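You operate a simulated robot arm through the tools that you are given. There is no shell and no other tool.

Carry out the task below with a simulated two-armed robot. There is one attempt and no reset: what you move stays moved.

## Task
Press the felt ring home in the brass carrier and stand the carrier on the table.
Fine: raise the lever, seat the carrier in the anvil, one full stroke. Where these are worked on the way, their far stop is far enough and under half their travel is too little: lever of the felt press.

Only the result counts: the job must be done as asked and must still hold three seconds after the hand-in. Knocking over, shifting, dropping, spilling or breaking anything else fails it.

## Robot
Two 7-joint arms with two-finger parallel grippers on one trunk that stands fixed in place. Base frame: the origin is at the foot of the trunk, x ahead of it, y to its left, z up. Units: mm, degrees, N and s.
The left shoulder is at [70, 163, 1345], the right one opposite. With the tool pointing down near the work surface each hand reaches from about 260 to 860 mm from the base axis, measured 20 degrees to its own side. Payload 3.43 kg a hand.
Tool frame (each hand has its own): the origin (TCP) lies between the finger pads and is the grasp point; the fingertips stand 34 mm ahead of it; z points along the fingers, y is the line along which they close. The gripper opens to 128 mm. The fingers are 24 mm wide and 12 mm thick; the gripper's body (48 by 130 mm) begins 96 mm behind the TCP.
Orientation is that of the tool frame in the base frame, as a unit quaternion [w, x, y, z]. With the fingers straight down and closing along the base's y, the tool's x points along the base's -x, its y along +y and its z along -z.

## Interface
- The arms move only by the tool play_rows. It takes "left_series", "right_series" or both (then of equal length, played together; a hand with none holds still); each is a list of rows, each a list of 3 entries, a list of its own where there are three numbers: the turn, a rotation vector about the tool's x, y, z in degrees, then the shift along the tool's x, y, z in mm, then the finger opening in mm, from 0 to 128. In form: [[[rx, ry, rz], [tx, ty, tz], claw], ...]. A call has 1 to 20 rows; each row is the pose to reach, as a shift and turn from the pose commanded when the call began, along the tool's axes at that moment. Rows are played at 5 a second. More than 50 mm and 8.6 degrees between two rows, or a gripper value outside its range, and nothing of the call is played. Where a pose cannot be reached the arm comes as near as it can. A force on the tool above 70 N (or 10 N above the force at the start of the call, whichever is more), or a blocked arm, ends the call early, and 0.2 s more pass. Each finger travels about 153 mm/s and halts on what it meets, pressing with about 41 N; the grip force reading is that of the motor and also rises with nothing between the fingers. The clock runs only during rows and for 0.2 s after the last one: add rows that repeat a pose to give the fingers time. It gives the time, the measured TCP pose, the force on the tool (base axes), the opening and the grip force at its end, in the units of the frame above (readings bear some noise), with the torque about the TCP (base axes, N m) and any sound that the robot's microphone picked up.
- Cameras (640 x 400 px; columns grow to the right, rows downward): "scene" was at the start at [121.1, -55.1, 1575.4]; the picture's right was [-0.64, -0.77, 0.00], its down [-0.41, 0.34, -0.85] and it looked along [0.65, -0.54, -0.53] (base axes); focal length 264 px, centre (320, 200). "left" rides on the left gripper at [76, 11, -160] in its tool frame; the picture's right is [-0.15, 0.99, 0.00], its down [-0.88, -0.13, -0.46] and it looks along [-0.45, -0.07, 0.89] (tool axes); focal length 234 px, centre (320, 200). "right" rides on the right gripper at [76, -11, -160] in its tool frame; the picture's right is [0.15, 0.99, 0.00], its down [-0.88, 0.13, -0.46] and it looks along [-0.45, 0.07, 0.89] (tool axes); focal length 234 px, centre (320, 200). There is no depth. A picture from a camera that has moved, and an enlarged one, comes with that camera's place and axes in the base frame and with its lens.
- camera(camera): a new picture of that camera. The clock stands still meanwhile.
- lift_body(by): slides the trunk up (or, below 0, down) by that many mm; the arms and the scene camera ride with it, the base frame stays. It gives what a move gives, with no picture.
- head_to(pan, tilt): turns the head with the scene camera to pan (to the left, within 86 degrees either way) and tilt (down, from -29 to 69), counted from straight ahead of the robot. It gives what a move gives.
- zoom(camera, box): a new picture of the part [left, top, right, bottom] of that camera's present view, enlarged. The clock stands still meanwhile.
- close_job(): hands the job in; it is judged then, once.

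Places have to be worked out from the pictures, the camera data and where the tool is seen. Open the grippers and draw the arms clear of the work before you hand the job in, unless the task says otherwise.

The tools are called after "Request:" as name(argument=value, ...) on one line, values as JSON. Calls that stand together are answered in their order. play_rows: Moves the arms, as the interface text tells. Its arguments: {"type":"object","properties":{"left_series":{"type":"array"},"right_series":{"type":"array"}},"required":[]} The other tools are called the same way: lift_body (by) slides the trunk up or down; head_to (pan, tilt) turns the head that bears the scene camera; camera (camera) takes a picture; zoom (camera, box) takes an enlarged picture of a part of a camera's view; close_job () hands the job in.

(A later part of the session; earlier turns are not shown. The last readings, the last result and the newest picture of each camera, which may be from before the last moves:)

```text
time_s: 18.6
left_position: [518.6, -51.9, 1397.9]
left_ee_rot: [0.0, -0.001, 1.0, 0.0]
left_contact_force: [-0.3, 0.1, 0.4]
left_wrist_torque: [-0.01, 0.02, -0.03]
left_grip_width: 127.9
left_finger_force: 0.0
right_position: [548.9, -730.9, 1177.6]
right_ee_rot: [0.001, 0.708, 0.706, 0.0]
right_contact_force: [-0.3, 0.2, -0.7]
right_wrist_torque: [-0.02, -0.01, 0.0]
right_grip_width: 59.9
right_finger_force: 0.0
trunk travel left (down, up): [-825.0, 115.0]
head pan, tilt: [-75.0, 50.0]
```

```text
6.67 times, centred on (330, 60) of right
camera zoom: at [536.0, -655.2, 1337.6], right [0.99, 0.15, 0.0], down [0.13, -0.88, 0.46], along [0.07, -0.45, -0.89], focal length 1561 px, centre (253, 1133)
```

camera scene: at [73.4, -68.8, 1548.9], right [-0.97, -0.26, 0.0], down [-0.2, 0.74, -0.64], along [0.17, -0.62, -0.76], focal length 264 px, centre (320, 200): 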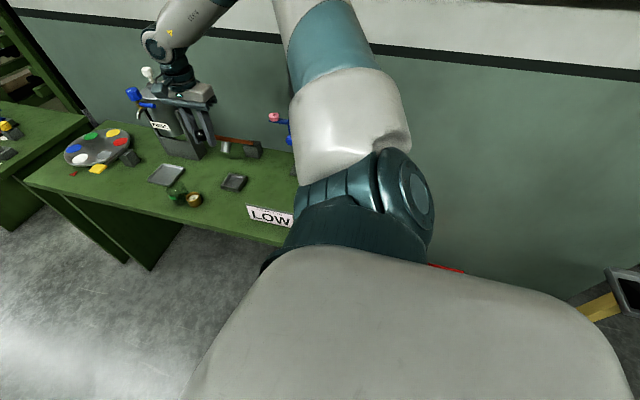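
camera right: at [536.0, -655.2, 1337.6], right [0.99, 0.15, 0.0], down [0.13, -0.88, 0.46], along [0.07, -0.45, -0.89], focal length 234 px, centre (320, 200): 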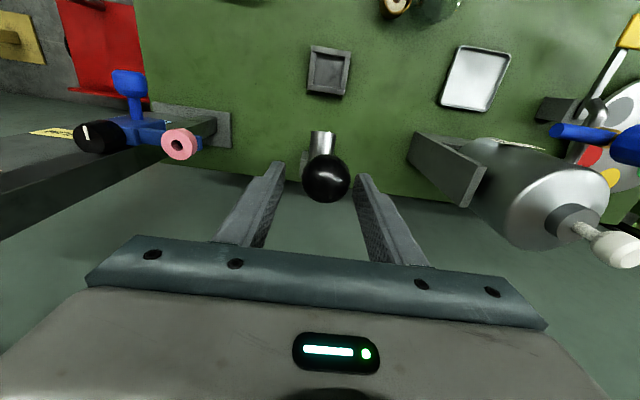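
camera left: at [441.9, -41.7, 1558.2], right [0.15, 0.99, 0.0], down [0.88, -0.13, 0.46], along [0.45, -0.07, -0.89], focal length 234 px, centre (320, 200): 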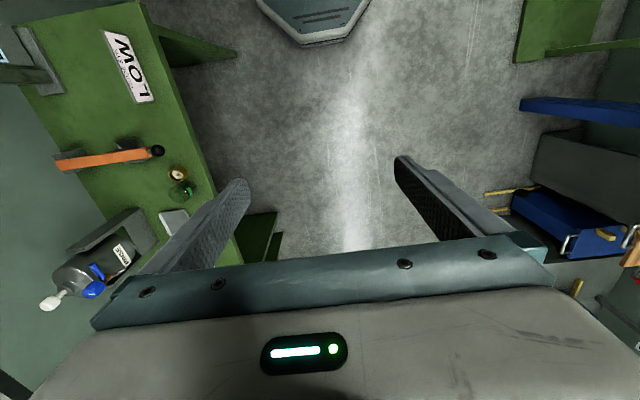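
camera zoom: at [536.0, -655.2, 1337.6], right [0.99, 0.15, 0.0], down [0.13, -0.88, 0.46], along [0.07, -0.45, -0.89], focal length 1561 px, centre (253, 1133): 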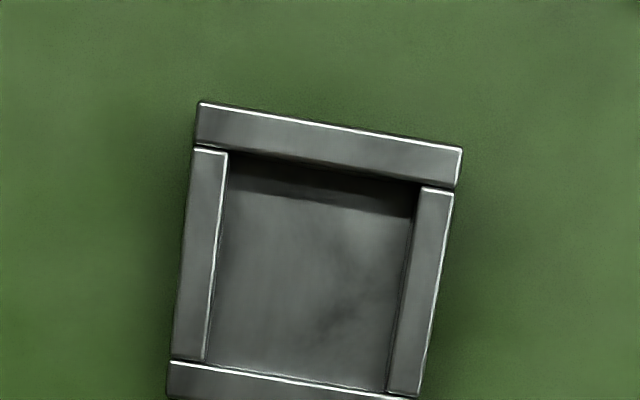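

The lever holds on its own. The pocket is about 50 mm square centred at (548.7,-638.5), floor ≈851 and lip ≈862. I now back the hand out toward +y, clear of the ball, and turn it back so the fingers close along y above the carrier.

Request:
play_rows(right_series=[[[0, 0, 0], [40, 0, 0], 64], [[0, 0, 0], [85, 0, 0], 70], [[0, 0, 0], [130, 0, 0], 75], [[0, 0, 0], [171, 0, 0], 75], [[0, 0, -7.5], [174, 6.5, 11.5], 75], [[0, 0, -15], [177, 13, 23], 75], [[0, 0, -22.5], [180.5, 19.5, 34.4], 75], [[0, 0, -30], [183.7, 26, 45.9], 75], [[0, 0, -37.5], [186.8, 32.5, 57.3], 75], [[0, 0, -45], [190, 39, 68.8], 75], [[0, 0, -52.5], [193.2, 45.5, 80.3], 75], [[0, 0, -60], [196.3, 52, 91.7], 75], [[0, 0, -67.5], [199.5, 58.5, 103.2], 75], [[0, 0, -75], [202.7, 65, 114.7], 75], [[0, 0, -82.5], [205.8, 71.5, 126.1], 75], [[0, 0, -90], [209, 78, 137.6], 75], [[0, 0, -90], [209, 78, 137.6], 75]])

Request:
camera(camera="right")

Request:
camera(camera="scene")

```text
time_s: 22.2
left_position: [518.7, -53.6, 1396.7]
left_ee_rot: [0.0, 0.0, 1.0, 0.0]
left_contact_force: [-0.8, -0.4, 0.2]
left_wrist_torque: [0.01, -0.01, 0.02]
left_grip_width: 128.2
left_finger_force: 0.0
right_position: [627.8, -522.9, 1041.7]
right_ee_rot: [0.001, -0.001, 1.0, 0.001]
right_contact_force: [0.2, -0.2, -0.1]
right_wrist_torque: [-0.01, 0.03, 0.01]
right_grip_width: 75.0
right_finger_force: 0.1
trunk travel left (down, up): [-825.0, 115.0]
head pan, tilt: [-75.0, 50.0]
```

```text
taken
camera right: at [550.3, -533.8, 1200.7], right [-0.15, 0.99, 0.0], down [0.88, 0.13, 0.46], along [0.45, 0.07, -0.89], focal length 234 px, centre (320, 200)
```

right: 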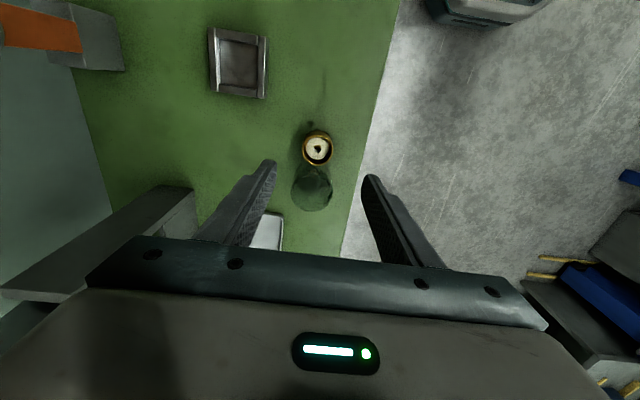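

```text
taken
camera scene: at [71.9, -72.2, 1548.7], right [-0.97, -0.26, 0.0], down [-0.2, 0.74, -0.64], along [0.17, -0.62, -0.77], focal length 264 px, centre (320, 200)
```

scene: 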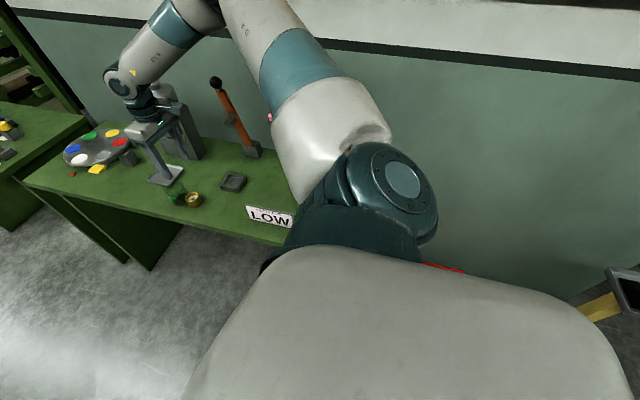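

The hand is above the carrier with fingers along y. I zoom in to refine the carrier's location from this pose.

Request:
zoom(camera="right", box=[272, 115, 368, 215])

Request:
zoom(camera="scene", box=[100, 60, 290, 220])

```text
4.00 times, centred on (320, 165) of right
camera zoom: at [550.3, -533.8, 1200.7], right [-0.15, 0.99, 0.0], down [0.88, 0.13, 0.46], along [0.45, 0.07, -0.89], focal length 937 px, centre (320, 340)
```

zoom: 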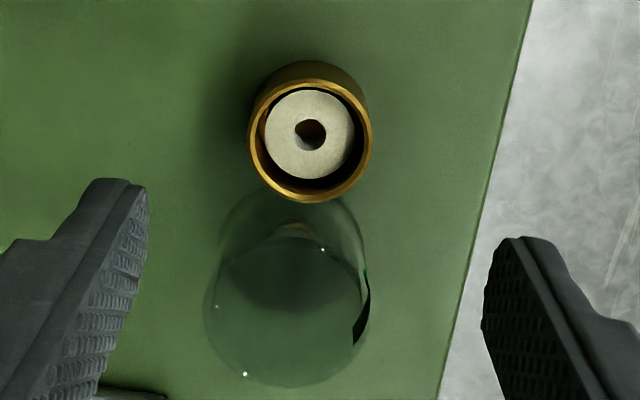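

```text
2.50 times, centred on (195, 140) of scene
camera zoom: at [71.9, -72.2, 1548.7], right [-0.97, -0.26, 0.0], down [-0.2, 0.74, -0.64], along [0.17, -0.62, -0.77], focal length 659 px, centre (632, 350)
```

zoom: 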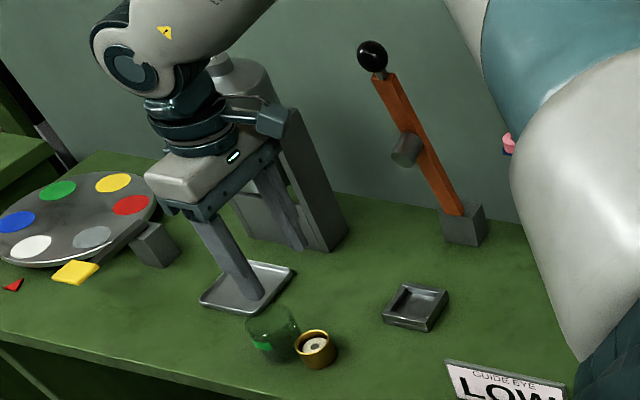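

The carrier is at about (637,-523), rim top 876. I tilt the hand 20° (leaning toward -x, away from the jar) and drop to z≈982 before the final approach.

Request:
play_rows(right_series=[[[0, -6.7, 0], [0.2, 0, 20], 75], [[0, -13.4, 0], [0.4, 0, 40], 75], [[0, -20, 0], [0.4, 0, 60], 75], [[0, -20, 0], [0.4, 0, 60], 75]])

Request:
camera(camera="right")

Request:
zoom(camera="scene", box=[130, 130, 260, 220])

```text
time_s: 23.2
left_position: [518.7, -53.9, 1397.8]
left_ee_rot: [0.0, 0.0, 1.0, 0.0]
left_contact_force: [-0.4, 0.0, -0.7]
left_wrist_torque: [-0.02, 0.0, 0.0]
left_grip_width: 127.9
left_finger_force: 0.0
right_position: [625.6, -522.0, 979.6]
right_ee_rot: [0.174, 0.001, 0.985, 0.001]
right_contact_force: [1.4, -0.2, 0.6]
right_wrist_torque: [-0.06, -0.01, -0.02]
right_grip_width: 74.7
right_finger_force: 0.1
trunk travel left (down, up): [-825.0, 115.0]
head pan, tilt: [-75.0, 50.0]
```

```text
taken
camera right: at [498.7, -532.8, 1104.2], right [-0.14, 0.99, -0.05], down [0.67, 0.13, 0.73], along [0.73, 0.07, -0.68], focal length 234 px, centre (320, 200)
```

right: 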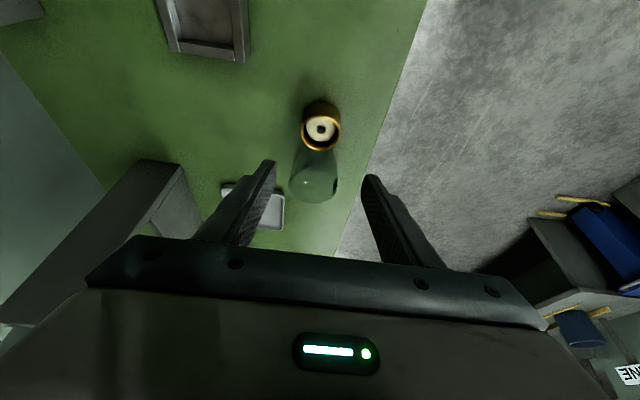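

```text
4.44 times, centred on (195, 175) of scene
camera zoom: at [72.4, -72.1, 1548.7], right [-0.97, -0.26, 0.0], down [-0.2, 0.74, -0.64], along [0.17, -0.62, -0.77], focal length 1172 px, centre (876, 311)
```

zoom: 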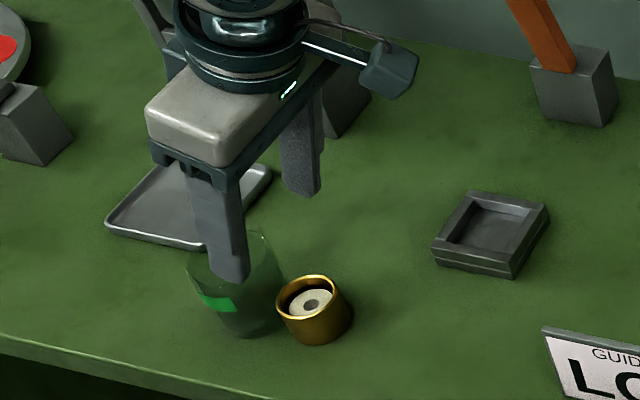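

Orientation is right. I descend straight down to the grasp height (TCP ≈ 893), fingers still open on both y sides of the carrier.

Request:
play_rows(right_series=[[[0, 0, 0], [7, -0.3, 20.4], 75], [[0, 0, 0], [14, -0.5, 40.8], 75], [[0, 0, 0], [20.9, -0.8, 61.3], 75], [[0, 0, 0], [24.4, -1, 71.5], 75], [[0, 0, 0], [27.8, -1, 81.7], 75], [[0, 0, 0], [27.8, -1, 81.7], 75]])

Request:
camera(camera="right")

Request:
zoom(camera="scene", box=[130, 140, 260, 230])

Request:
zoom(camera="right", box=[220, 120, 420, 245])

```text
time_s: 24.6
left_position: [518.5, -50.7, 1398.4]
left_ee_rot: [0.0, -0.001, 1.0, -0.001]
left_contact_force: [1.2, 0.7, 1.3]
left_wrist_torque: [0.0, 0.03, 0.0]
left_grip_width: 127.9
left_finger_force: 0.0
right_position: [621.1, -520.9, 924.0]
right_ee_rot: [0.174, -0.001, 0.985, 0.0]
right_contact_force: [-0.6, -0.2, 0.6]
right_wrist_torque: [-0.01, 0.0, -0.01]
right_grip_width: 74.7
right_finger_force: 0.1
right hand out of reach, approached as far as the arm can: row 3, 4, 5, 6
trunk travel left (down, up): [-825.0, 115.0]
head pan, tilt: [-75.0, 50.0]
```

```text
taken
camera right: at [493.6, -531.6, 1047.4], right [-0.14, 0.99, -0.05], down [0.67, 0.13, 0.73], along [0.73, 0.07, -0.68], focal length 234 px, centre (320, 200)
```

right: 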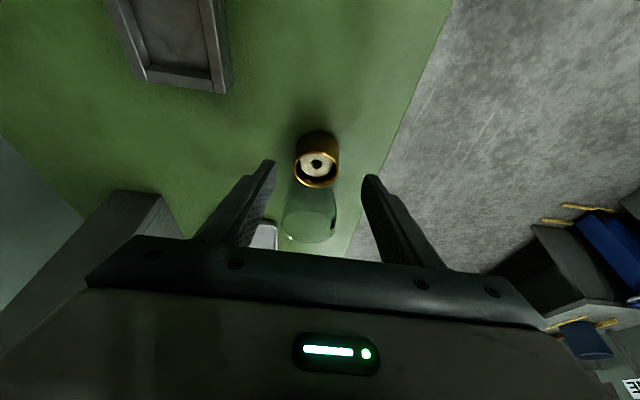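

```text
4.44 times, centred on (195, 185) of scene
camera zoom: at [72.9, -71.0, 1548.7], right [-0.97, -0.26, 0.0], down [-0.2, 0.74, -0.64], along [0.17, -0.62, -0.77], focal length 1172 px, centre (876, 267)
```

zoom: 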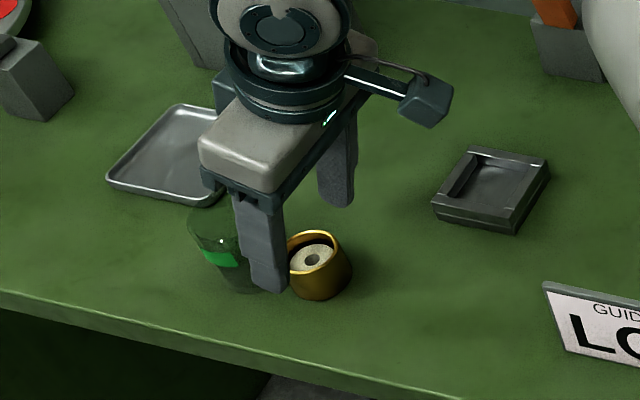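

```text
3.20 times, centred on (320, 182) of right
camera zoom: at [493.6, -531.6, 1047.4], right [-0.14, 0.99, -0.05], down [0.67, 0.13, 0.73], along [0.73, 0.07, -0.68], focal length 749 px, centre (320, 256)
```

zoom: 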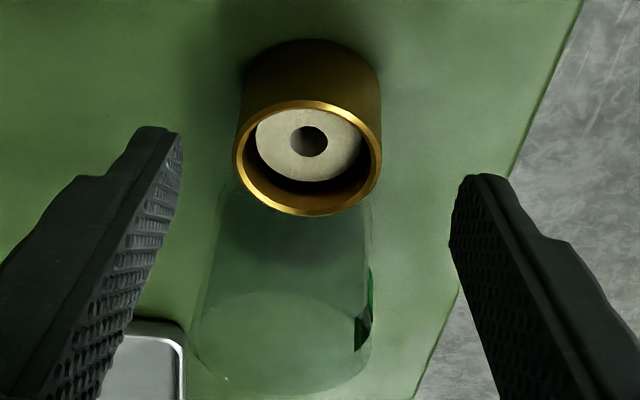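

The arm ran out of reach at z≈924, above the carrier with nothing touched. I raise the hand 200 mm and then lower the trunk so the arm has reserve.

Request:
play_rows(right_series=[[[0, 0, 0], [-13.7, 0, -37.6], 75], [[0, 0, 0], [-27.4, 0, -75.2], 75], [[0, 0, 0], [-41, 0, -112.8], 75], [[0, 0, 0], [-54.7, 0, -150.4], 75], [[0, 0, 0], [-68.4, 0, -188], 75], [[0, 0, 0], [-82, 0, -225.6], 75]])

```text
time_s: 26.0
left_position: [518.9, -51.8, 1398.2]
left_ee_rot: [0.0, -0.001, 1.0, 0.0]
left_contact_force: [0.0, -0.1, 0.1]
left_wrist_torque: [-0.02, 0.0, 0.0]
left_grip_width: 128.1
left_finger_force: 0.0
right_position: [620.0, -521.3, 1163.9]
right_ee_rot: [0.173, 0.001, 0.985, 0.0]
right_contact_force: [-1.1, -0.5, -0.6]
right_wrist_torque: [-0.01, -0.01, 0.0]
right_grip_width: 75.1
right_finger_force: 0.1
trunk travel left (down, up): [-825.0, 115.0]
head pan, tilt: [-75.0, 50.0]
```

The hand is at z≈1164. I look at the whole right arm before lowering the trunk, to be sure the elbow clears the stand.

Request:
head_to(pan=-70, tilt=15)

Request:
camera(camera="scene")

Request:
camera(camera="left")

```text
time_s: 27.1
left_position: [518.3, -52.9, 1397.4]
left_ee_rot: [0.001, -0.001, 1.0, 0.0]
left_contact_force: [0.2, 0.0, -0.5]
left_wrist_torque: [-0.04, 0.02, -0.04]
left_grip_width: 128.0
left_finger_force: 0.0
right_position: [620.8, -521.5, 1162.3]
right_ee_rot: [0.173, -0.001, 0.985, 0.001]
right_contact_force: [0.8, -0.3, -0.7]
right_wrist_torque: [-0.03, -0.04, 0.04]
right_grip_width: 75.1
right_finger_force: 0.0
trunk travel left (down, up): [-825.0, 115.0]
head pan, tilt: [-70.0, 15.0]
```

```text
taken
camera scene: at [84.3, -85.6, 1602.3], right [-0.94, -0.34, 0.0], down [-0.09, 0.24, -0.97], along [0.33, -0.91, -0.26], focal length 264 px, centre (320, 200)
```

scene: 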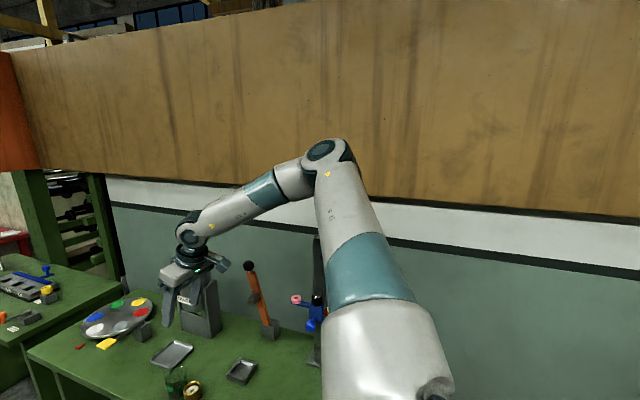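

```text
taken
camera left: at [442.1, -41.8, 1558.1], right [0.15, 0.99, 0.0], down [0.88, -0.13, 0.46], along [0.45, -0.07, -0.89], focal length 234 px, centre (320, 200)
```

left: 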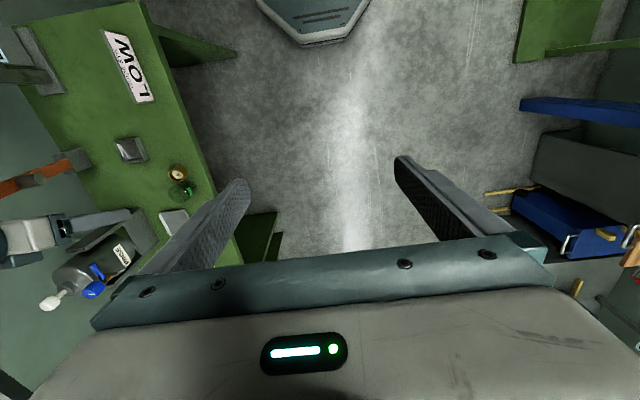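

The elbow is high, near (230,-515,1560), far in front of the stand, so lowering the trunk by 200 mm is safe; the hand then arrives near z≈963.

Request:
lift_body(by=-200)

Request:
head_to(pan=-62, tilt=38)

Request:
camera(camera="scene")

Request:
camera(camera="right")

```text
time_s: 29.2
left_position: [518.5, -52.3, 1198.4]
left_ee_rot: [0.0, -0.001, 1.0, 0.0]
left_contact_force: [-0.6, 0.3, -0.1]
left_wrist_torque: [0.0, 0.03, 0.02]
left_grip_width: 127.9
left_finger_force: 0.1
right_position: [620.2, -521.3, 962.8]
right_ee_rot: [0.173, 0.001, 0.985, -0.001]
right_contact_force: [0.0, 0.3, 0.0]
right_wrist_torque: [-0.01, -0.02, 0.02]
right_grip_width: 75.2
right_finger_force: 0.0
trunk travel left (down, up): [-625.0, 315.0]
head pan, tilt: [-70.0, 15.0]
```

```text
time_s: 30.1
left_position: [519.6, -51.8, 1198.1]
left_ee_rot: [-0.001, -0.001, 1.0, 0.0]
left_contact_force: [-1.0, 0.0, -0.1]
left_wrist_torque: [0.02, 0.01, 0.0]
left_grip_width: 128.2
left_finger_force: 0.0
right_position: [621.9, -522.6, 963.9]
right_ee_rot: [0.174, 0.001, 0.985, -0.001]
right_contact_force: [0.6, 0.4, 1.0]
right_wrist_torque: [0.01, 0.0, 0.01]
right_grip_width: 75.0
right_finger_force: 0.1
trunk travel left (down, up): [-625.0, 315.0]
head pan, tilt: [-62.0, 38.0]
```

```text
taken
camera scene: at [92.8, -74.0, 1365.9], right [-0.88, -0.47, 0.0], down [-0.29, 0.54, -0.79], along [0.37, -0.7, -0.62], focal length 264 px, centre (320, 200)
```

scene: 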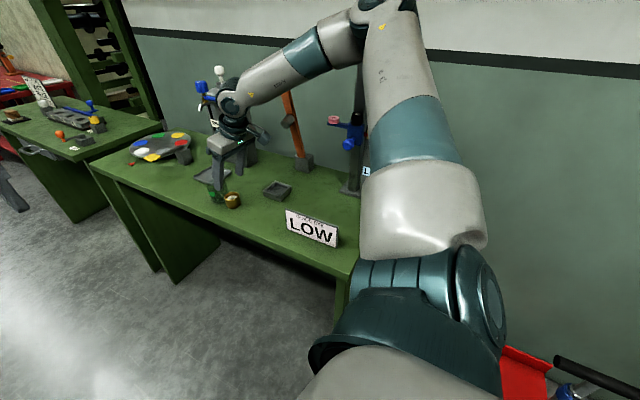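

```text
taken
camera right: at [493.6, -532.3, 1087.1], right [-0.14, 0.99, -0.05], down [0.67, 0.13, 0.73], along [0.73, 0.07, -0.68], focal length 234 px, centre (320, 200)
```

right: 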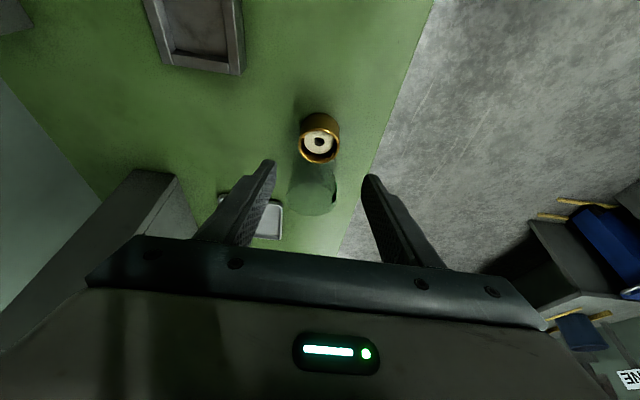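

The trunk is down and the hand has reserve. I now descend vertically to TCP ≈ (627,-523,893) around the carrier.

Request:
play_rows(right_series=[[[0, 0, 0], [6, -0.2, 22], 75], [[0, 0, 0], [12, -0.4, 45], 75], [[0, 0, 0], [15.5, -0.5, 57], 75], [[0, 0, 0], [18.8, -0.5, 68], 75], [[0, 0, 0], [18.8, -0.5, 68], 75], [[0, 0, 0], [18.8, -0.5, 68], 75]])

Request:
camera(camera="right")

Request:
zoom(camera="right", box=[220, 140, 420, 265])

Request:
zoom(camera="scene", box=[170, 130, 300, 220])

```text
time_s: 31.5
left_position: [519.2, -51.6, 1198.6]
left_ee_rot: [0.0, 0.0, 1.0, 0.0]
left_contact_force: [0.3, -0.4, 0.4]
left_wrist_torque: [-0.02, -0.01, 0.03]
left_grip_width: 127.7
left_finger_force: 0.0
right_position: [626.5, -520.6, 893.3]
right_ee_rot: [0.174, 0.0, 0.985, 0.0]
right_contact_force: [-0.9, 0.0, 0.4]
right_wrist_torque: [-0.01, 0.03, -0.03]
right_grip_width: 74.7
right_finger_force: 0.0
trunk travel left (down, up): [-625.0, 315.0]
head pan, tilt: [-62.0, 38.0]
```

```text
taken
camera right: at [500.1, -531.2, 1016.7], right [-0.14, 0.99, -0.05], down [0.67, 0.13, 0.73], along [0.73, 0.07, -0.68], focal length 234 px, centre (320, 200)
```

right: 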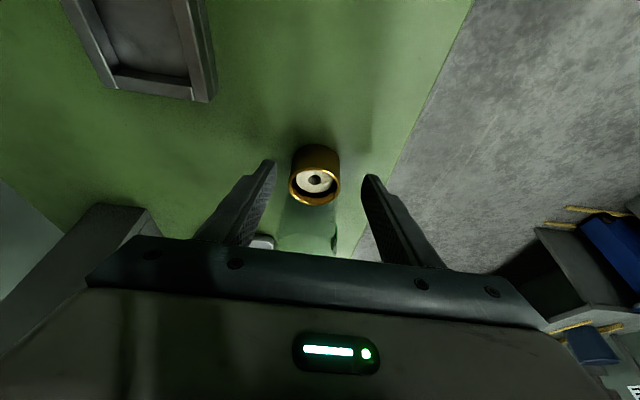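

```text
3.20 times, centred on (320, 202) of right
camera zoom: at [500.1, -531.2, 1016.7], right [-0.14, 0.99, -0.05], down [0.67, 0.13, 0.73], along [0.73, 0.07, -0.68], focal length 749 px, centre (320, 192)
```

zoom: 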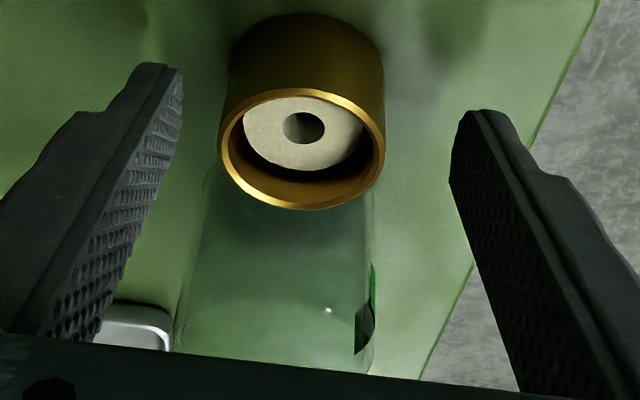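

```text
4.44 times, centred on (235, 175) of scene
camera zoom: at [92.8, -73.9, 1365.8], right [-0.88, -0.47, 0.0], down [-0.29, 0.54, -0.79], along [0.37, -0.7, -0.62], focal length 1172 px, centre (698, 311)
```

zoom: 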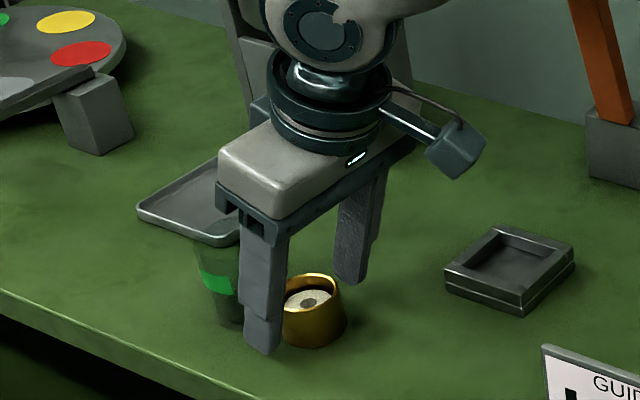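

The fingers straddle the carrier; it sits about 3 mm toward -y of the grip centre. I shift 2.5 mm toward -y and close gently.

Request:
play_rows(right_series=[[[0, 0, 0], [0, -2.5, 0], 75], [[0, 0, 0], [0, -2.5, 0], 60], [[0, 0, 0], [0, -2.5, 0], 50], [[0, 0, 0], [0, -2.5, 0], 44], [[0, 0, 0], [0, -2.5, 0], 38], [[0, 0, 0], [0, -2.5, 0], 38]])

Request:
zoom(camera="right", box=[220, 140, 420, 265])

Request:
zoom(camera="scene", box=[170, 130, 300, 220])

```text
time_s: 32.9
left_position: [518.8, -52.1, 1198.4]
left_ee_rot: [-0.001, -0.002, 1.0, -0.001]
left_contact_force: [-0.7, 0.4, -0.1]
left_wrist_torque: [0.03, 0.02, -0.03]
left_grip_width: 127.7
left_finger_force: 0.0
right_position: [626.4, -523.6, 893.3]
right_ee_rot: [0.174, -0.001, 0.985, 0.0]
right_contact_force: [-0.1, -0.7, 1.0]
right_wrist_torque: [-0.05, 0.01, 0.0]
right_grip_width: 43.9
right_finger_force: 40.7
trunk travel left (down, up): [-625.0, 315.0]
head pan, tilt: [-62.0, 38.0]
```

```text
3.20 times, centred on (320, 202) of right
camera zoom: at [499.7, -534.0, 1016.6], right [-0.14, 0.99, -0.05], down [0.67, 0.13, 0.73], along [0.73, 0.07, -0.68], focal length 749 px, centre (320, 192)
```

zoom: 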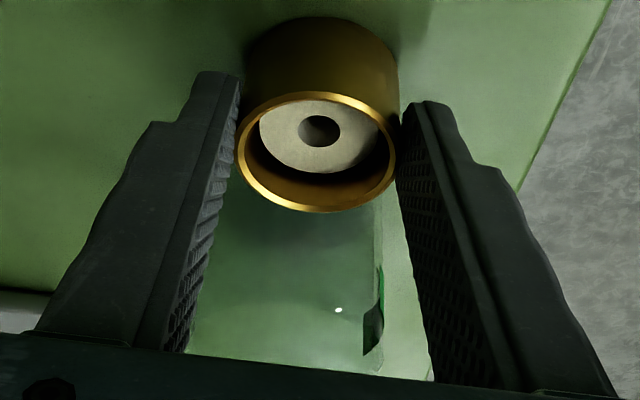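

```text
4.44 times, centred on (235, 175) of scene
camera zoom: at [92.7, -73.9, 1365.8], right [-0.88, -0.47, 0.0], down [-0.29, 0.54, -0.79], along [0.37, -0.7, -0.62], focal length 1172 px, centre (698, 311)
```

zoom: 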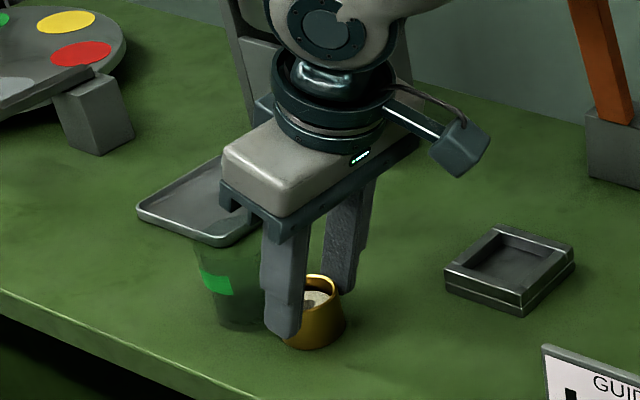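

The carrier is gripped (43.9 mm). I lift it straight up by 70 mm and check it.

Request:
play_rows(right_series=[[[0, 0, 0], [-3.4, 0, -9.4], 38], [[0, 0, 0], [-8.6, 0, -23.5], 38], [[0, 0, 0], [-15.4, 0, -42.3], 38], [[0, 0, 0], [-23.9, 0, -65.8], 38], [[0, 0, 0], [-23.9, 0, -65.8], 38]])

Request:
zoom(camera="right", box=[220, 140, 420, 265])

Request:
zoom(camera="scene", box=[170, 110, 300, 220])

```text
time_s: 34.1
left_position: [520.3, -53.2, 1197.9]
left_ee_rot: [-0.001, -0.002, 1.0, 0.0]
left_contact_force: [0.1, -0.5, 1.2]
left_wrist_torque: [0.01, 0.01, 0.0]
left_grip_width: 127.9
left_finger_force: 0.0
right_position: [625.0, -523.8, 962.5]
right_ee_rot: [0.173, 0.0, 0.985, -0.001]
right_contact_force: [0.6, -0.1, -0.3]
right_wrist_torque: [-0.04, 0.03, 0.02]
right_grip_width: 43.8
right_finger_force: 41.4
trunk travel left (down, up): [-625.0, 315.0]
head pan, tilt: [-62.0, 38.0]
```

```text
3.20 times, centred on (320, 202) of right
camera zoom: at [499.5, -535.2, 1087.1], right [-0.14, 0.99, -0.05], down [0.67, 0.13, 0.73], along [0.73, 0.07, -0.68], focal length 749 px, centre (320, 192)
```

zoom: 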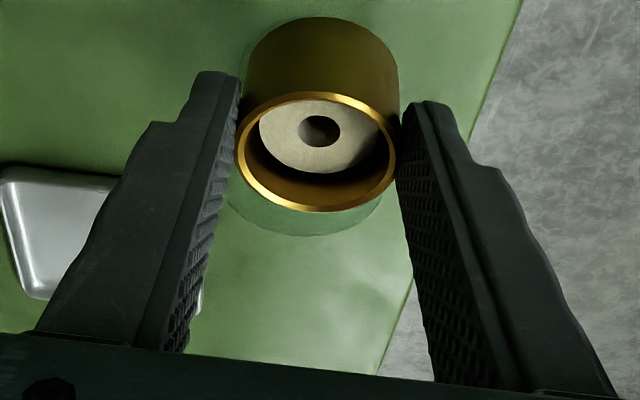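

```text
3.64 times, centred on (235, 165) of scene
camera zoom: at [93.3, -74.3, 1365.7], right [-0.88, -0.47, 0.0], down [-0.29, 0.54, -0.79], along [0.37, -0.7, -0.62], focal length 959 px, centre (629, 327)
```

zoom: 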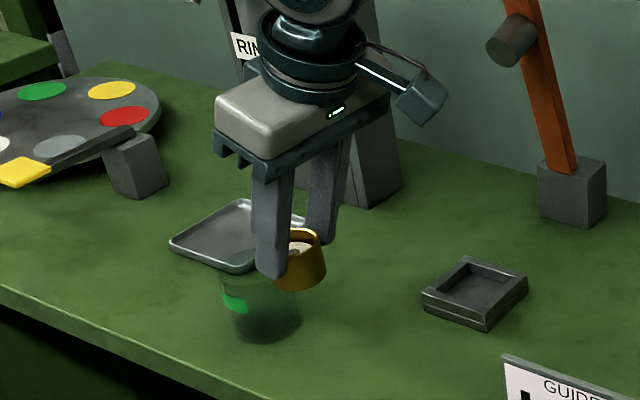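

The carrier is held upright and the jar is untouched. I now yaw the hand 90° about the vertical (so it leans toward +y) and carry the carrier to about 60 mm above the anvil pocket.

Request:
play_rows(right_series=[[[2.57, 0, 7.05], [4.8, -1.7, -2.6], 38], [[5.13, 0, 14.1], [9.6, -3.3, -5.3], 38], [[7.7, 0, 21.15], [14.4, -5, -7.9], 38], [[10.27, 0, 28.2], [19.2, -6.7, -10.5], 38], [[12.83, 0, 35.25], [24, -8.3, -13.2], 38], [[15.4, 0, 42.3], [28.9, -10, -15.8], 38], [[17.97, 0, 49.35], [33.7, -11.7, -18.4], 38], [[20.53, 0, 56.4], [38.5, -13.3, -21.1], 38], [[23.1, 0, 63.45], [43.3, -15, -23.7], 38], [[25.67, 0, 70.5], [48.1, -16.7, -26.3], 38], [[28.23, 0, 77.55], [52.9, -18.3, -29], 38], [[30.8, 0, 84.6], [57.7, -20, -31.6], 38], [[30.8, 0, 84.6], [62.7, -48.4, -29], 38], [[30.8, 0, 84.6], [67.6, -76.7, -26.3], 38], [[30.8, 0, 84.6], [72.6, -105.1, -23.7], 38], [[30.8, 0, 84.6], [72.6, -105.1, -23.7], 38], [[30.8, 0, 84.6], [72.6, -105.1, -23.7], 38]])

Request:
camera(camera="right")

Request:
camera(camera="scene")

```text
time_s: 37.7
left_position: [520.0, -52.9, 1197.8]
left_ee_rot: [0.0, -0.001, 1.0, 0.0]
left_contact_force: [0.1, -0.1, 0.2]
left_wrist_torque: [-0.04, -0.01, 0.01]
left_grip_width: 127.9
left_finger_force: 0.1
right_position: [552.0, -629.6, 959.9]
right_ee_rot: [0.122, 0.696, 0.697, -0.122]
right_contact_force: [-0.3, -0.1, 0.0]
right_wrist_torque: [0.02, 0.04, 0.01]
right_grip_width: 43.7
right_finger_force: 41.0
trunk travel left (down, up): [-625.0, 315.0]
head pan, tilt: [-62.0, 38.0]
```

```text
taken
camera right: at [538.9, -502.9, 1083.5], right [0.99, 0.14, -0.05], down [0.13, -0.67, 0.73], along [0.07, -0.73, -0.68], focal length 234 px, centre (320, 200)
```

right: 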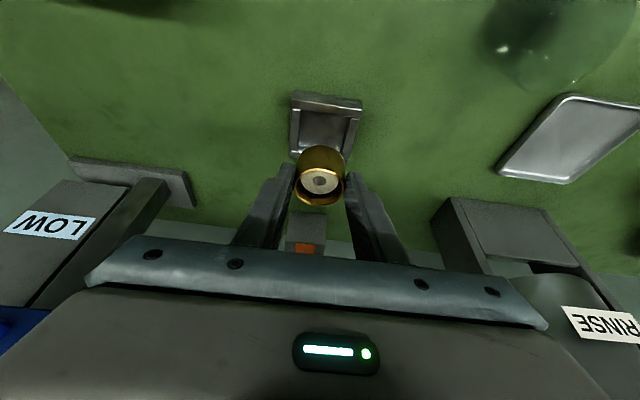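

```text
taken
camera scene: at [92.9, -74.1, 1365.8], right [-0.88, -0.47, 0.0], down [-0.29, 0.54, -0.79], along [0.37, -0.7, -0.62], focal length 264 px, centre (320, 200)
```

scene: 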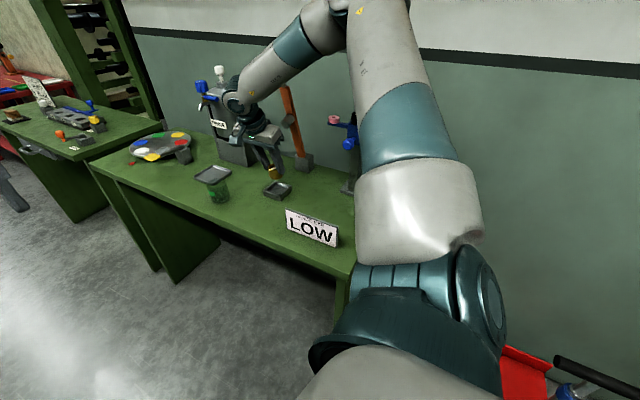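

The carrier hangs about 60 mm above the pocket, apparently ~3 mm too far in +x. I zoom in from both cameras to check the alignment.

Request:
zoom(camera="right", box=[265, 80, 377, 220])

Request:
zoom(camera="scene", box=[240, 140, 320, 210])

```text
2.86 times, centred on (321, 150) of right
camera zoom: at [538.9, -502.9, 1083.5], right [0.99, 0.14, -0.05], down [0.13, -0.67, 0.73], along [0.07, -0.73, -0.68], focal length 669 px, centre (317, 343)
```

zoom: 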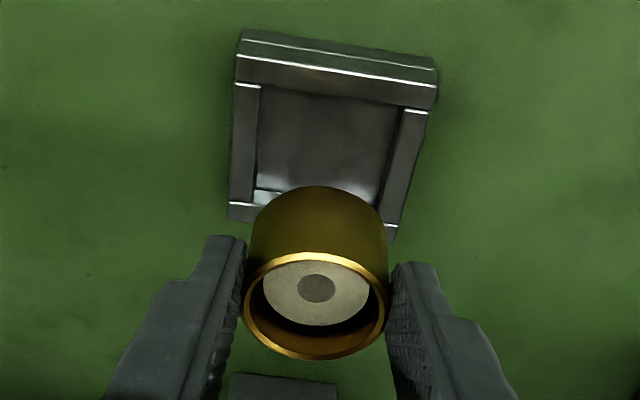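

```text
5.71 times, centred on (280, 175) of scene
camera zoom: at [92.9, -74.1, 1365.8], right [-0.88, -0.47, 0.0], down [-0.29, 0.54, -0.79], along [0.37, -0.7, -0.62], focal length 1507 px, centre (549, 343)
```

zoom: 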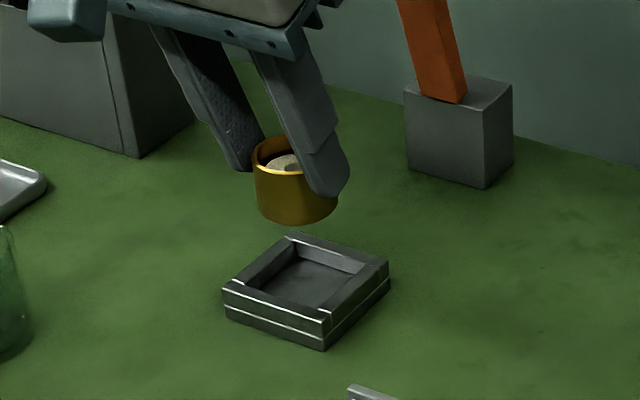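

In camera terms the carrier centre is at (550.1,-637.5) and the pocket centre at (548.8,-638.6). I shift by (-1.4,-1) and lower to just above the frame bars.

Request:
play_rows(right_series=[[[0, 0, 0], [4.2, -1.4, 14.4], 38], [[0, 0, 0], [9.3, -1.4, 28.5], 38], [[0, 0, 0], [14.1, -1.4, 41.7], 38], [[0, 0, 0], [14.1, -1.4, 41.7], 38], [[0, 0, 0], [14.1, -1.4, 41.7], 38]])

Request:
zoom(camera="right", box=[265, 100, 377, 220])

Request:
zoom(camera="scene", box=[240, 140, 320, 210])

```text
time_s: 38.9
left_position: [519.0, -52.6, 1198.6]
left_ee_rot: [0.0, -0.001, 1.0, 0.0]
left_contact_force: [0.0, -0.3, -0.2]
left_wrist_torque: [0.0, -0.03, 0.01]
left_grip_width: 128.0
left_finger_force: 0.1
right_position: [550.0, -630.5, 916.2]
right_ee_rot: [0.123, 0.696, 0.697, -0.122]
right_contact_force: [0.5, -1.1, -0.8]
right_wrist_torque: [0.06, 0.01, -0.03]
right_grip_width: 43.8
right_finger_force: 40.9
trunk travel left (down, up): [-625.0, 315.0]
head pan, tilt: [-62.0, 38.0]
```

```text
3.33 times, centred on (321, 160) of right
camera zoom: at [536.9, -504.6, 1039.4], right [0.99, 0.14, -0.05], down [0.13, -0.67, 0.73], along [0.07, -0.73, -0.68], focal length 781 px, centre (317, 333)
```

zoom: 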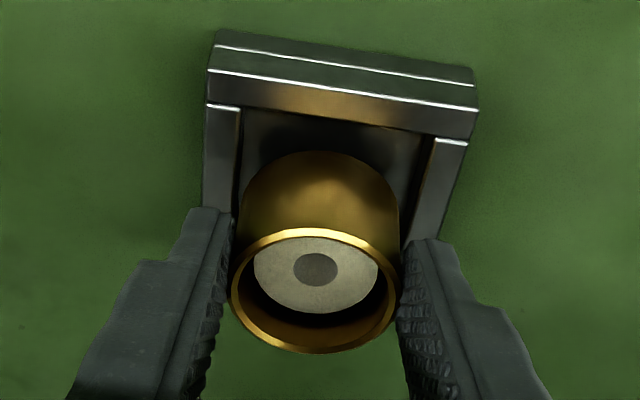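

```text
5.71 times, centred on (280, 175) of scene
camera zoom: at [92.9, -74.0, 1365.8], right [-0.88, -0.47, 0.0], down [-0.29, 0.54, -0.79], along [0.37, -0.7, -0.62], focal length 1507 px, centre (549, 343)
```

zoom: 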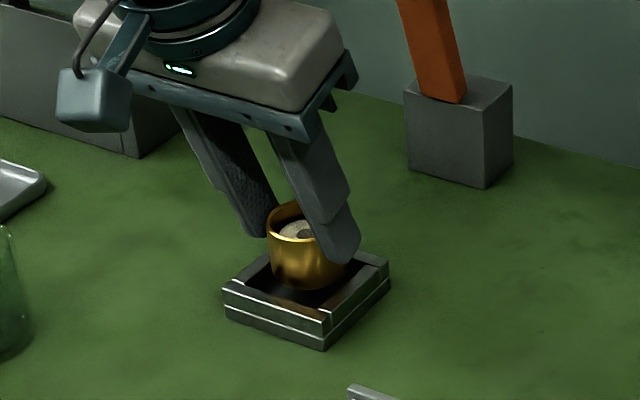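

Aligned within about 1 mm. I lower the carrier the last ~15 mm into the pocket slowly, watching the force.

Request:
play_rows(right_series=[[[0, 0, 0], [1.05, 0, 4.9], 38], [[0, 0, 0], [2.0, 0, 7.8], 38], [[0, 0, 0], [2.8, 0, 9.6], 38], [[0, 0, 0], [3.3, 0, 11], 38], [[0, 0, 0], [3.8, 0, 12.5], 38], [[0, 0, 0], [4.2, 0, 13.5], 38], [[0, 0, 0], [4.2, 0, 13.5], 38]])

Request:
zoom(camera="right", box=[265, 120, 377, 240])

Request:
zoom(camera="scene", box=[240, 150, 320, 210])

```text
time_s: 40.5
left_position: [518.3, -50.2, 1197.7]
left_ee_rot: [0.001, -0.001, 1.0, 0.0]
left_contact_force: [-0.6, 0.1, 0.7]
left_wrist_torque: [0.01, 0.0, -0.01]
left_grip_width: 128.0
left_finger_force: 0.0
right_position: [548.9, -628.0, 903.8]
right_ee_rot: [0.124, 0.696, 0.696, -0.123]
right_contact_force: [6.8, 0.6, 20.1]
right_wrist_torque: [-0.7, -0.29, 0.17]
right_grip_width: 43.8
right_finger_force: 41.4
trunk travel left (down, up): [-625.0, 315.0]
head pan, tilt: [-62.0, 38.0]
```

```text
3.33 times, centred on (321, 180) of right
camera zoom: at [535.8, -502.2, 1027.8], right [0.99, 0.14, -0.05], down [0.13, -0.67, 0.73], along [0.07, -0.73, -0.68], focal length 781 px, centre (317, 267)
```

zoom: 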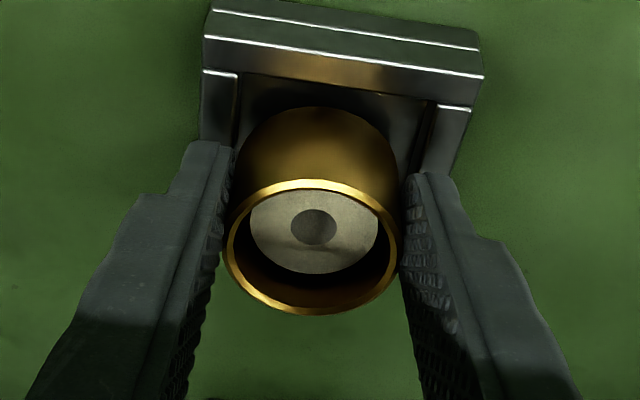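

```text
6.67 times, centred on (280, 180) of scene
camera zoom: at [91.6, -71.2, 1366.0], right [-0.88, -0.47, 0.0], down [-0.29, 0.54, -0.79], along [0.37, -0.7, -0.61], focal length 1758 px, centre (587, 333)
```

zoom: 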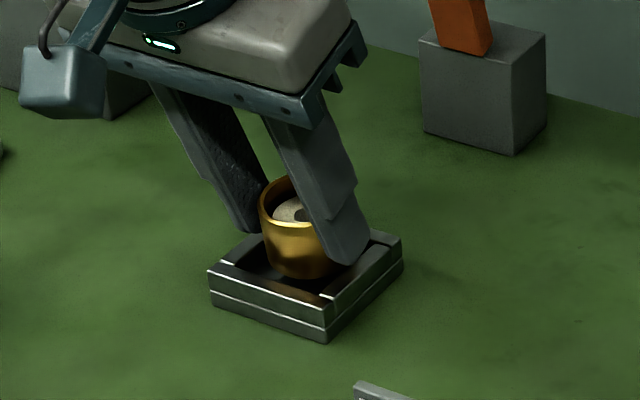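

The force rose to 20 N and the carrier seems to have slipped up slightly in the grip. I zoom closely to see whether it is on the floor of the pocket or on a bar.

Request:
zoom(camera="scene", box=[262, 165, 302, 195])

Request:
zoom(camera="right", box=[280, 118, 360, 168])

Request:
zoom(camera="left", box=[0, 80, 200, 240])

```text
13.33 times, centred on (282, 180) of scene
camera zoom: at [91.6, -71.2, 1366.0], right [-0.88, -0.47, 0.0], down [-0.29, 0.54, -0.79], along [0.37, -0.7, -0.61], focal length 3516 px, centre (827, 467)
```

zoom: 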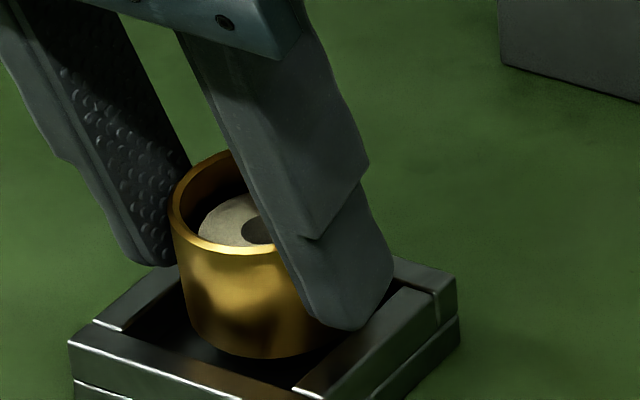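

```text
8.00 times, centred on (320, 143) of right
camera zoom: at [535.8, -502.2, 1027.8], right [0.99, 0.14, -0.05], down [0.13, -0.67, 0.73], along [0.07, -0.73, -0.68], focal length 1873 px, centre (320, 656)
```

zoom: 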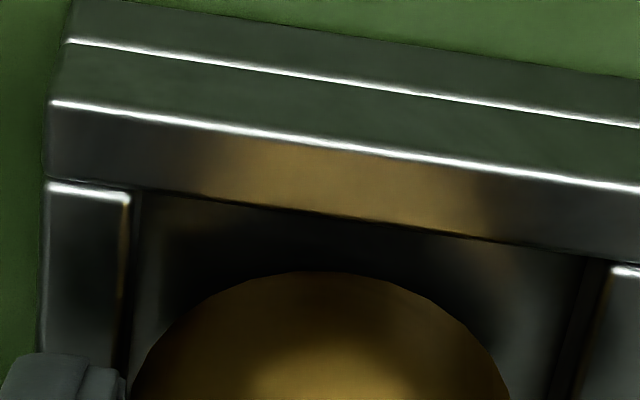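

```text
2.50 times, centred on (100, 160) of left
camera zoom: at [440.8, -38.9, 1358.6], right [0.14, 0.99, 0.0], down [0.88, -0.13, 0.46], along [0.45, -0.07, -0.89], focal length 585 px, centre (870, 300)
```

zoom: 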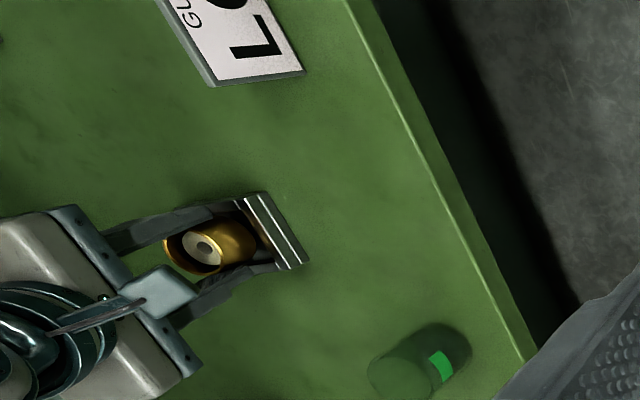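

The evidence (rim depth by its 44 mm diameter) says the carrier sits ~3 mm too far toward -y and its back edge caught the back bar, tilting it ~6°. I lift 12 mm, shift +3.5 mm in y and +1.5 mm in x, and look again.

Request:
play_rows(right_series=[[[0, 0, 0], [-2.05, 0, -5.6], 38], [[0, 0, 0], [-4.1, 0, -11.3], 38], [[0, 0, 0], [-4.8, 0, -13.2], 38], [[0, 0, 0], [-1.5, 1.5, -14.4], 38], [[0, 0, 0], [-1.5, 1.5, -14.4], 38], [[0, 0, 0], [-1.5, 1.5, -14.4], 38]])

Request:
zoom(camera="right", box=[265, 110, 377, 230])

Request:
zoom(camera="scene", box=[256, 155, 312, 200])

Request:
zoom(camera="left", box=[30, 140, 150, 220])

```text
time_s: 41.9
left_position: [518.0, -53.5, 1198.2]
left_ee_rot: [0.0, -0.001, 1.0, 0.0]
left_contact_force: [-0.4, -0.2, 0.3]
left_wrist_torque: [-0.01, -0.01, -0.01]
left_grip_width: 128.2
left_finger_force: 0.0
right_position: [551.1, -626.7, 914.4]
right_ee_rot: [0.123, 0.696, 0.697, -0.123]
right_contact_force: [-0.3, 1.1, -0.1]
right_wrist_torque: [0.01, 0.0, 0.01]
right_grip_width: 43.9
right_finger_force: 41.0
trunk travel left (down, up): [-625.0, 315.0]
head pan, tilt: [-62.0, 38.0]
```

```text
3.33 times, centred on (321, 170) of right
camera zoom: at [538.0, -500.6, 1039.4], right [0.99, 0.14, -0.05], down [0.13, -0.67, 0.73], along [0.07, -0.73, -0.68], focal length 781 px, centre (317, 300)
```

zoom: 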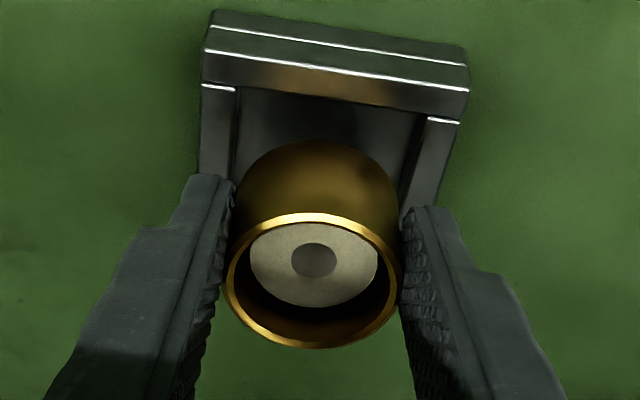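

```text
8.89 times, centred on (284, 178) of scene
camera zoom: at [93.0, -74.2, 1365.8], right [-0.88, -0.47, 0.0], down [-0.29, 0.54, -0.79], along [0.37, -0.7, -0.62], focal length 2344 px, centre (640, 400)
```

zoom: 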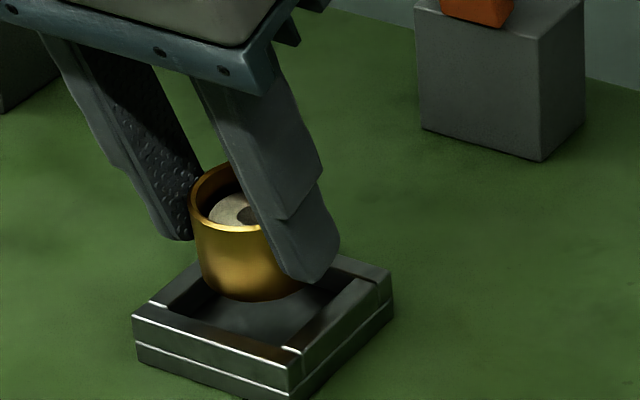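

```text
5.00 times, centred on (90, 180) of left
camera zoom: at [442.2, -41.9, 1358.1], right [0.15, 0.99, 0.0], down [0.88, -0.13, 0.46], along [0.45, -0.07, -0.89], focal length 1171 px, centre (1470, 300)
```

zoom: 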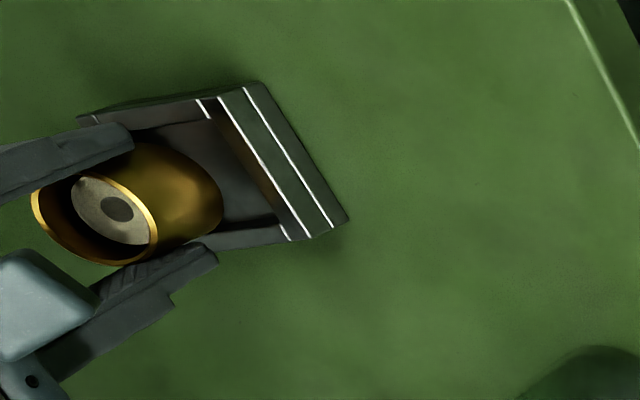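

The carrier is now tilted and sits low in the fingers, so the fingertips would meet the bars. I'll carry it back out and stand it on the free bench in front of the anvil (about (549,-545)) to regrasp it properly.

Request:
play_rows(right_series=[[[0, 0, 0], [-5.1, 0, -14.1], 38], [[0, 0, 0], [-10.3, 0, -28.2], 38], [[0, 0, 0], [20.7, 0, -39.5], 38], [[0, 0, 0], [51.8, 0, -50.8], 38], [[0, 0, 0], [81.8, 0, -61.7], 38], [[0, 0, 0], [88.7, 0, -42.9], 38], [[0, 0, 0], [95.5, 0, -24.1], 38], [[0, 0, 0], [98.2, 0, -16.6], 38], [[0, 0, 0], [98.2, 0, -16.6], 38], [[0, 0, 0], [98.2, 0, -16.6], 38]])

Request:
camera(camera="right")

Request:
zoom(camera="scene", box=[210, 150, 310, 220])

Request:
zoom(camera="left", box=[30, 140, 190, 240])

```text
time_s: 44.1
left_position: [519.2, -52.5, 1198.7]
left_ee_rot: [0.0, -0.001, 1.0, -0.001]
left_contact_force: [0.2, 0.7, -0.1]
left_wrist_torque: [0.01, 0.01, 0.02]
left_grip_width: 128.0
left_finger_force: 0.1
right_position: [549.7, -530.6, 895.9]
right_ee_rot: [0.123, 0.696, 0.697, -0.123]
right_contact_force: [0.4, -0.1, -1.1]
right_wrist_torque: [0.01, -0.01, 0.0]
right_grip_width: 43.7
right_finger_force: 41.5
trunk travel left (down, up): [-625.0, 315.0]
head pan, tilt: [-62.0, 38.0]
```

```text
taken
camera right: at [538.2, -404.0, 1020.4], right [0.99, 0.14, -0.05], down [0.13, -0.67, 0.73], along [0.07, -0.73, -0.68], focal length 234 px, centre (320, 200)
```

right: 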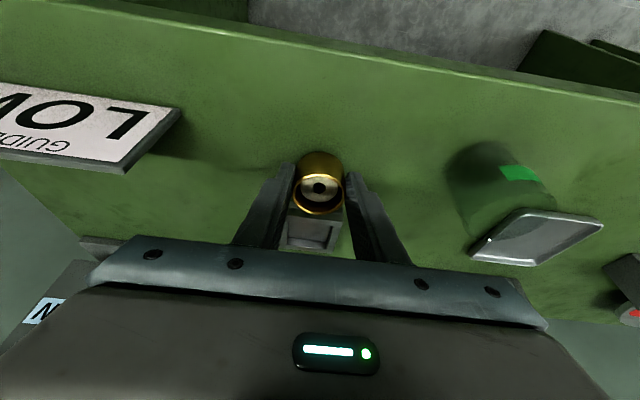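

```text
5.71 times, centred on (260, 185) of scene
camera zoom: at [92.9, -73.9, 1365.8], right [-0.88, -0.47, 0.0], down [-0.29, 0.54, -0.79], along [0.37, -0.7, -0.62], focal length 1507 px, centre (663, 286)
```

zoom: 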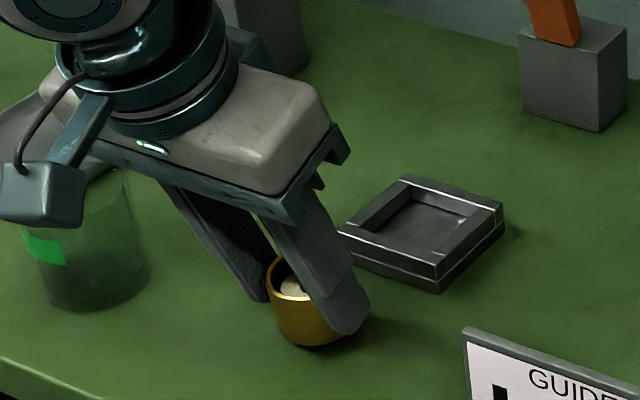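

```text
4.00 times, centred on (110, 190) of left
camera zoom: at [442.1, -41.6, 1358.1], right [0.15, 0.99, 0.0], down [0.88, -0.13, 0.46], along [0.45, -0.07, -0.89], focal length 937 px, centre (1160, 240)
```

zoom: 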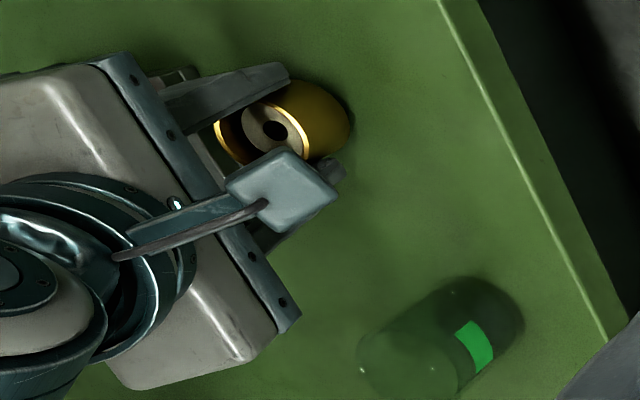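

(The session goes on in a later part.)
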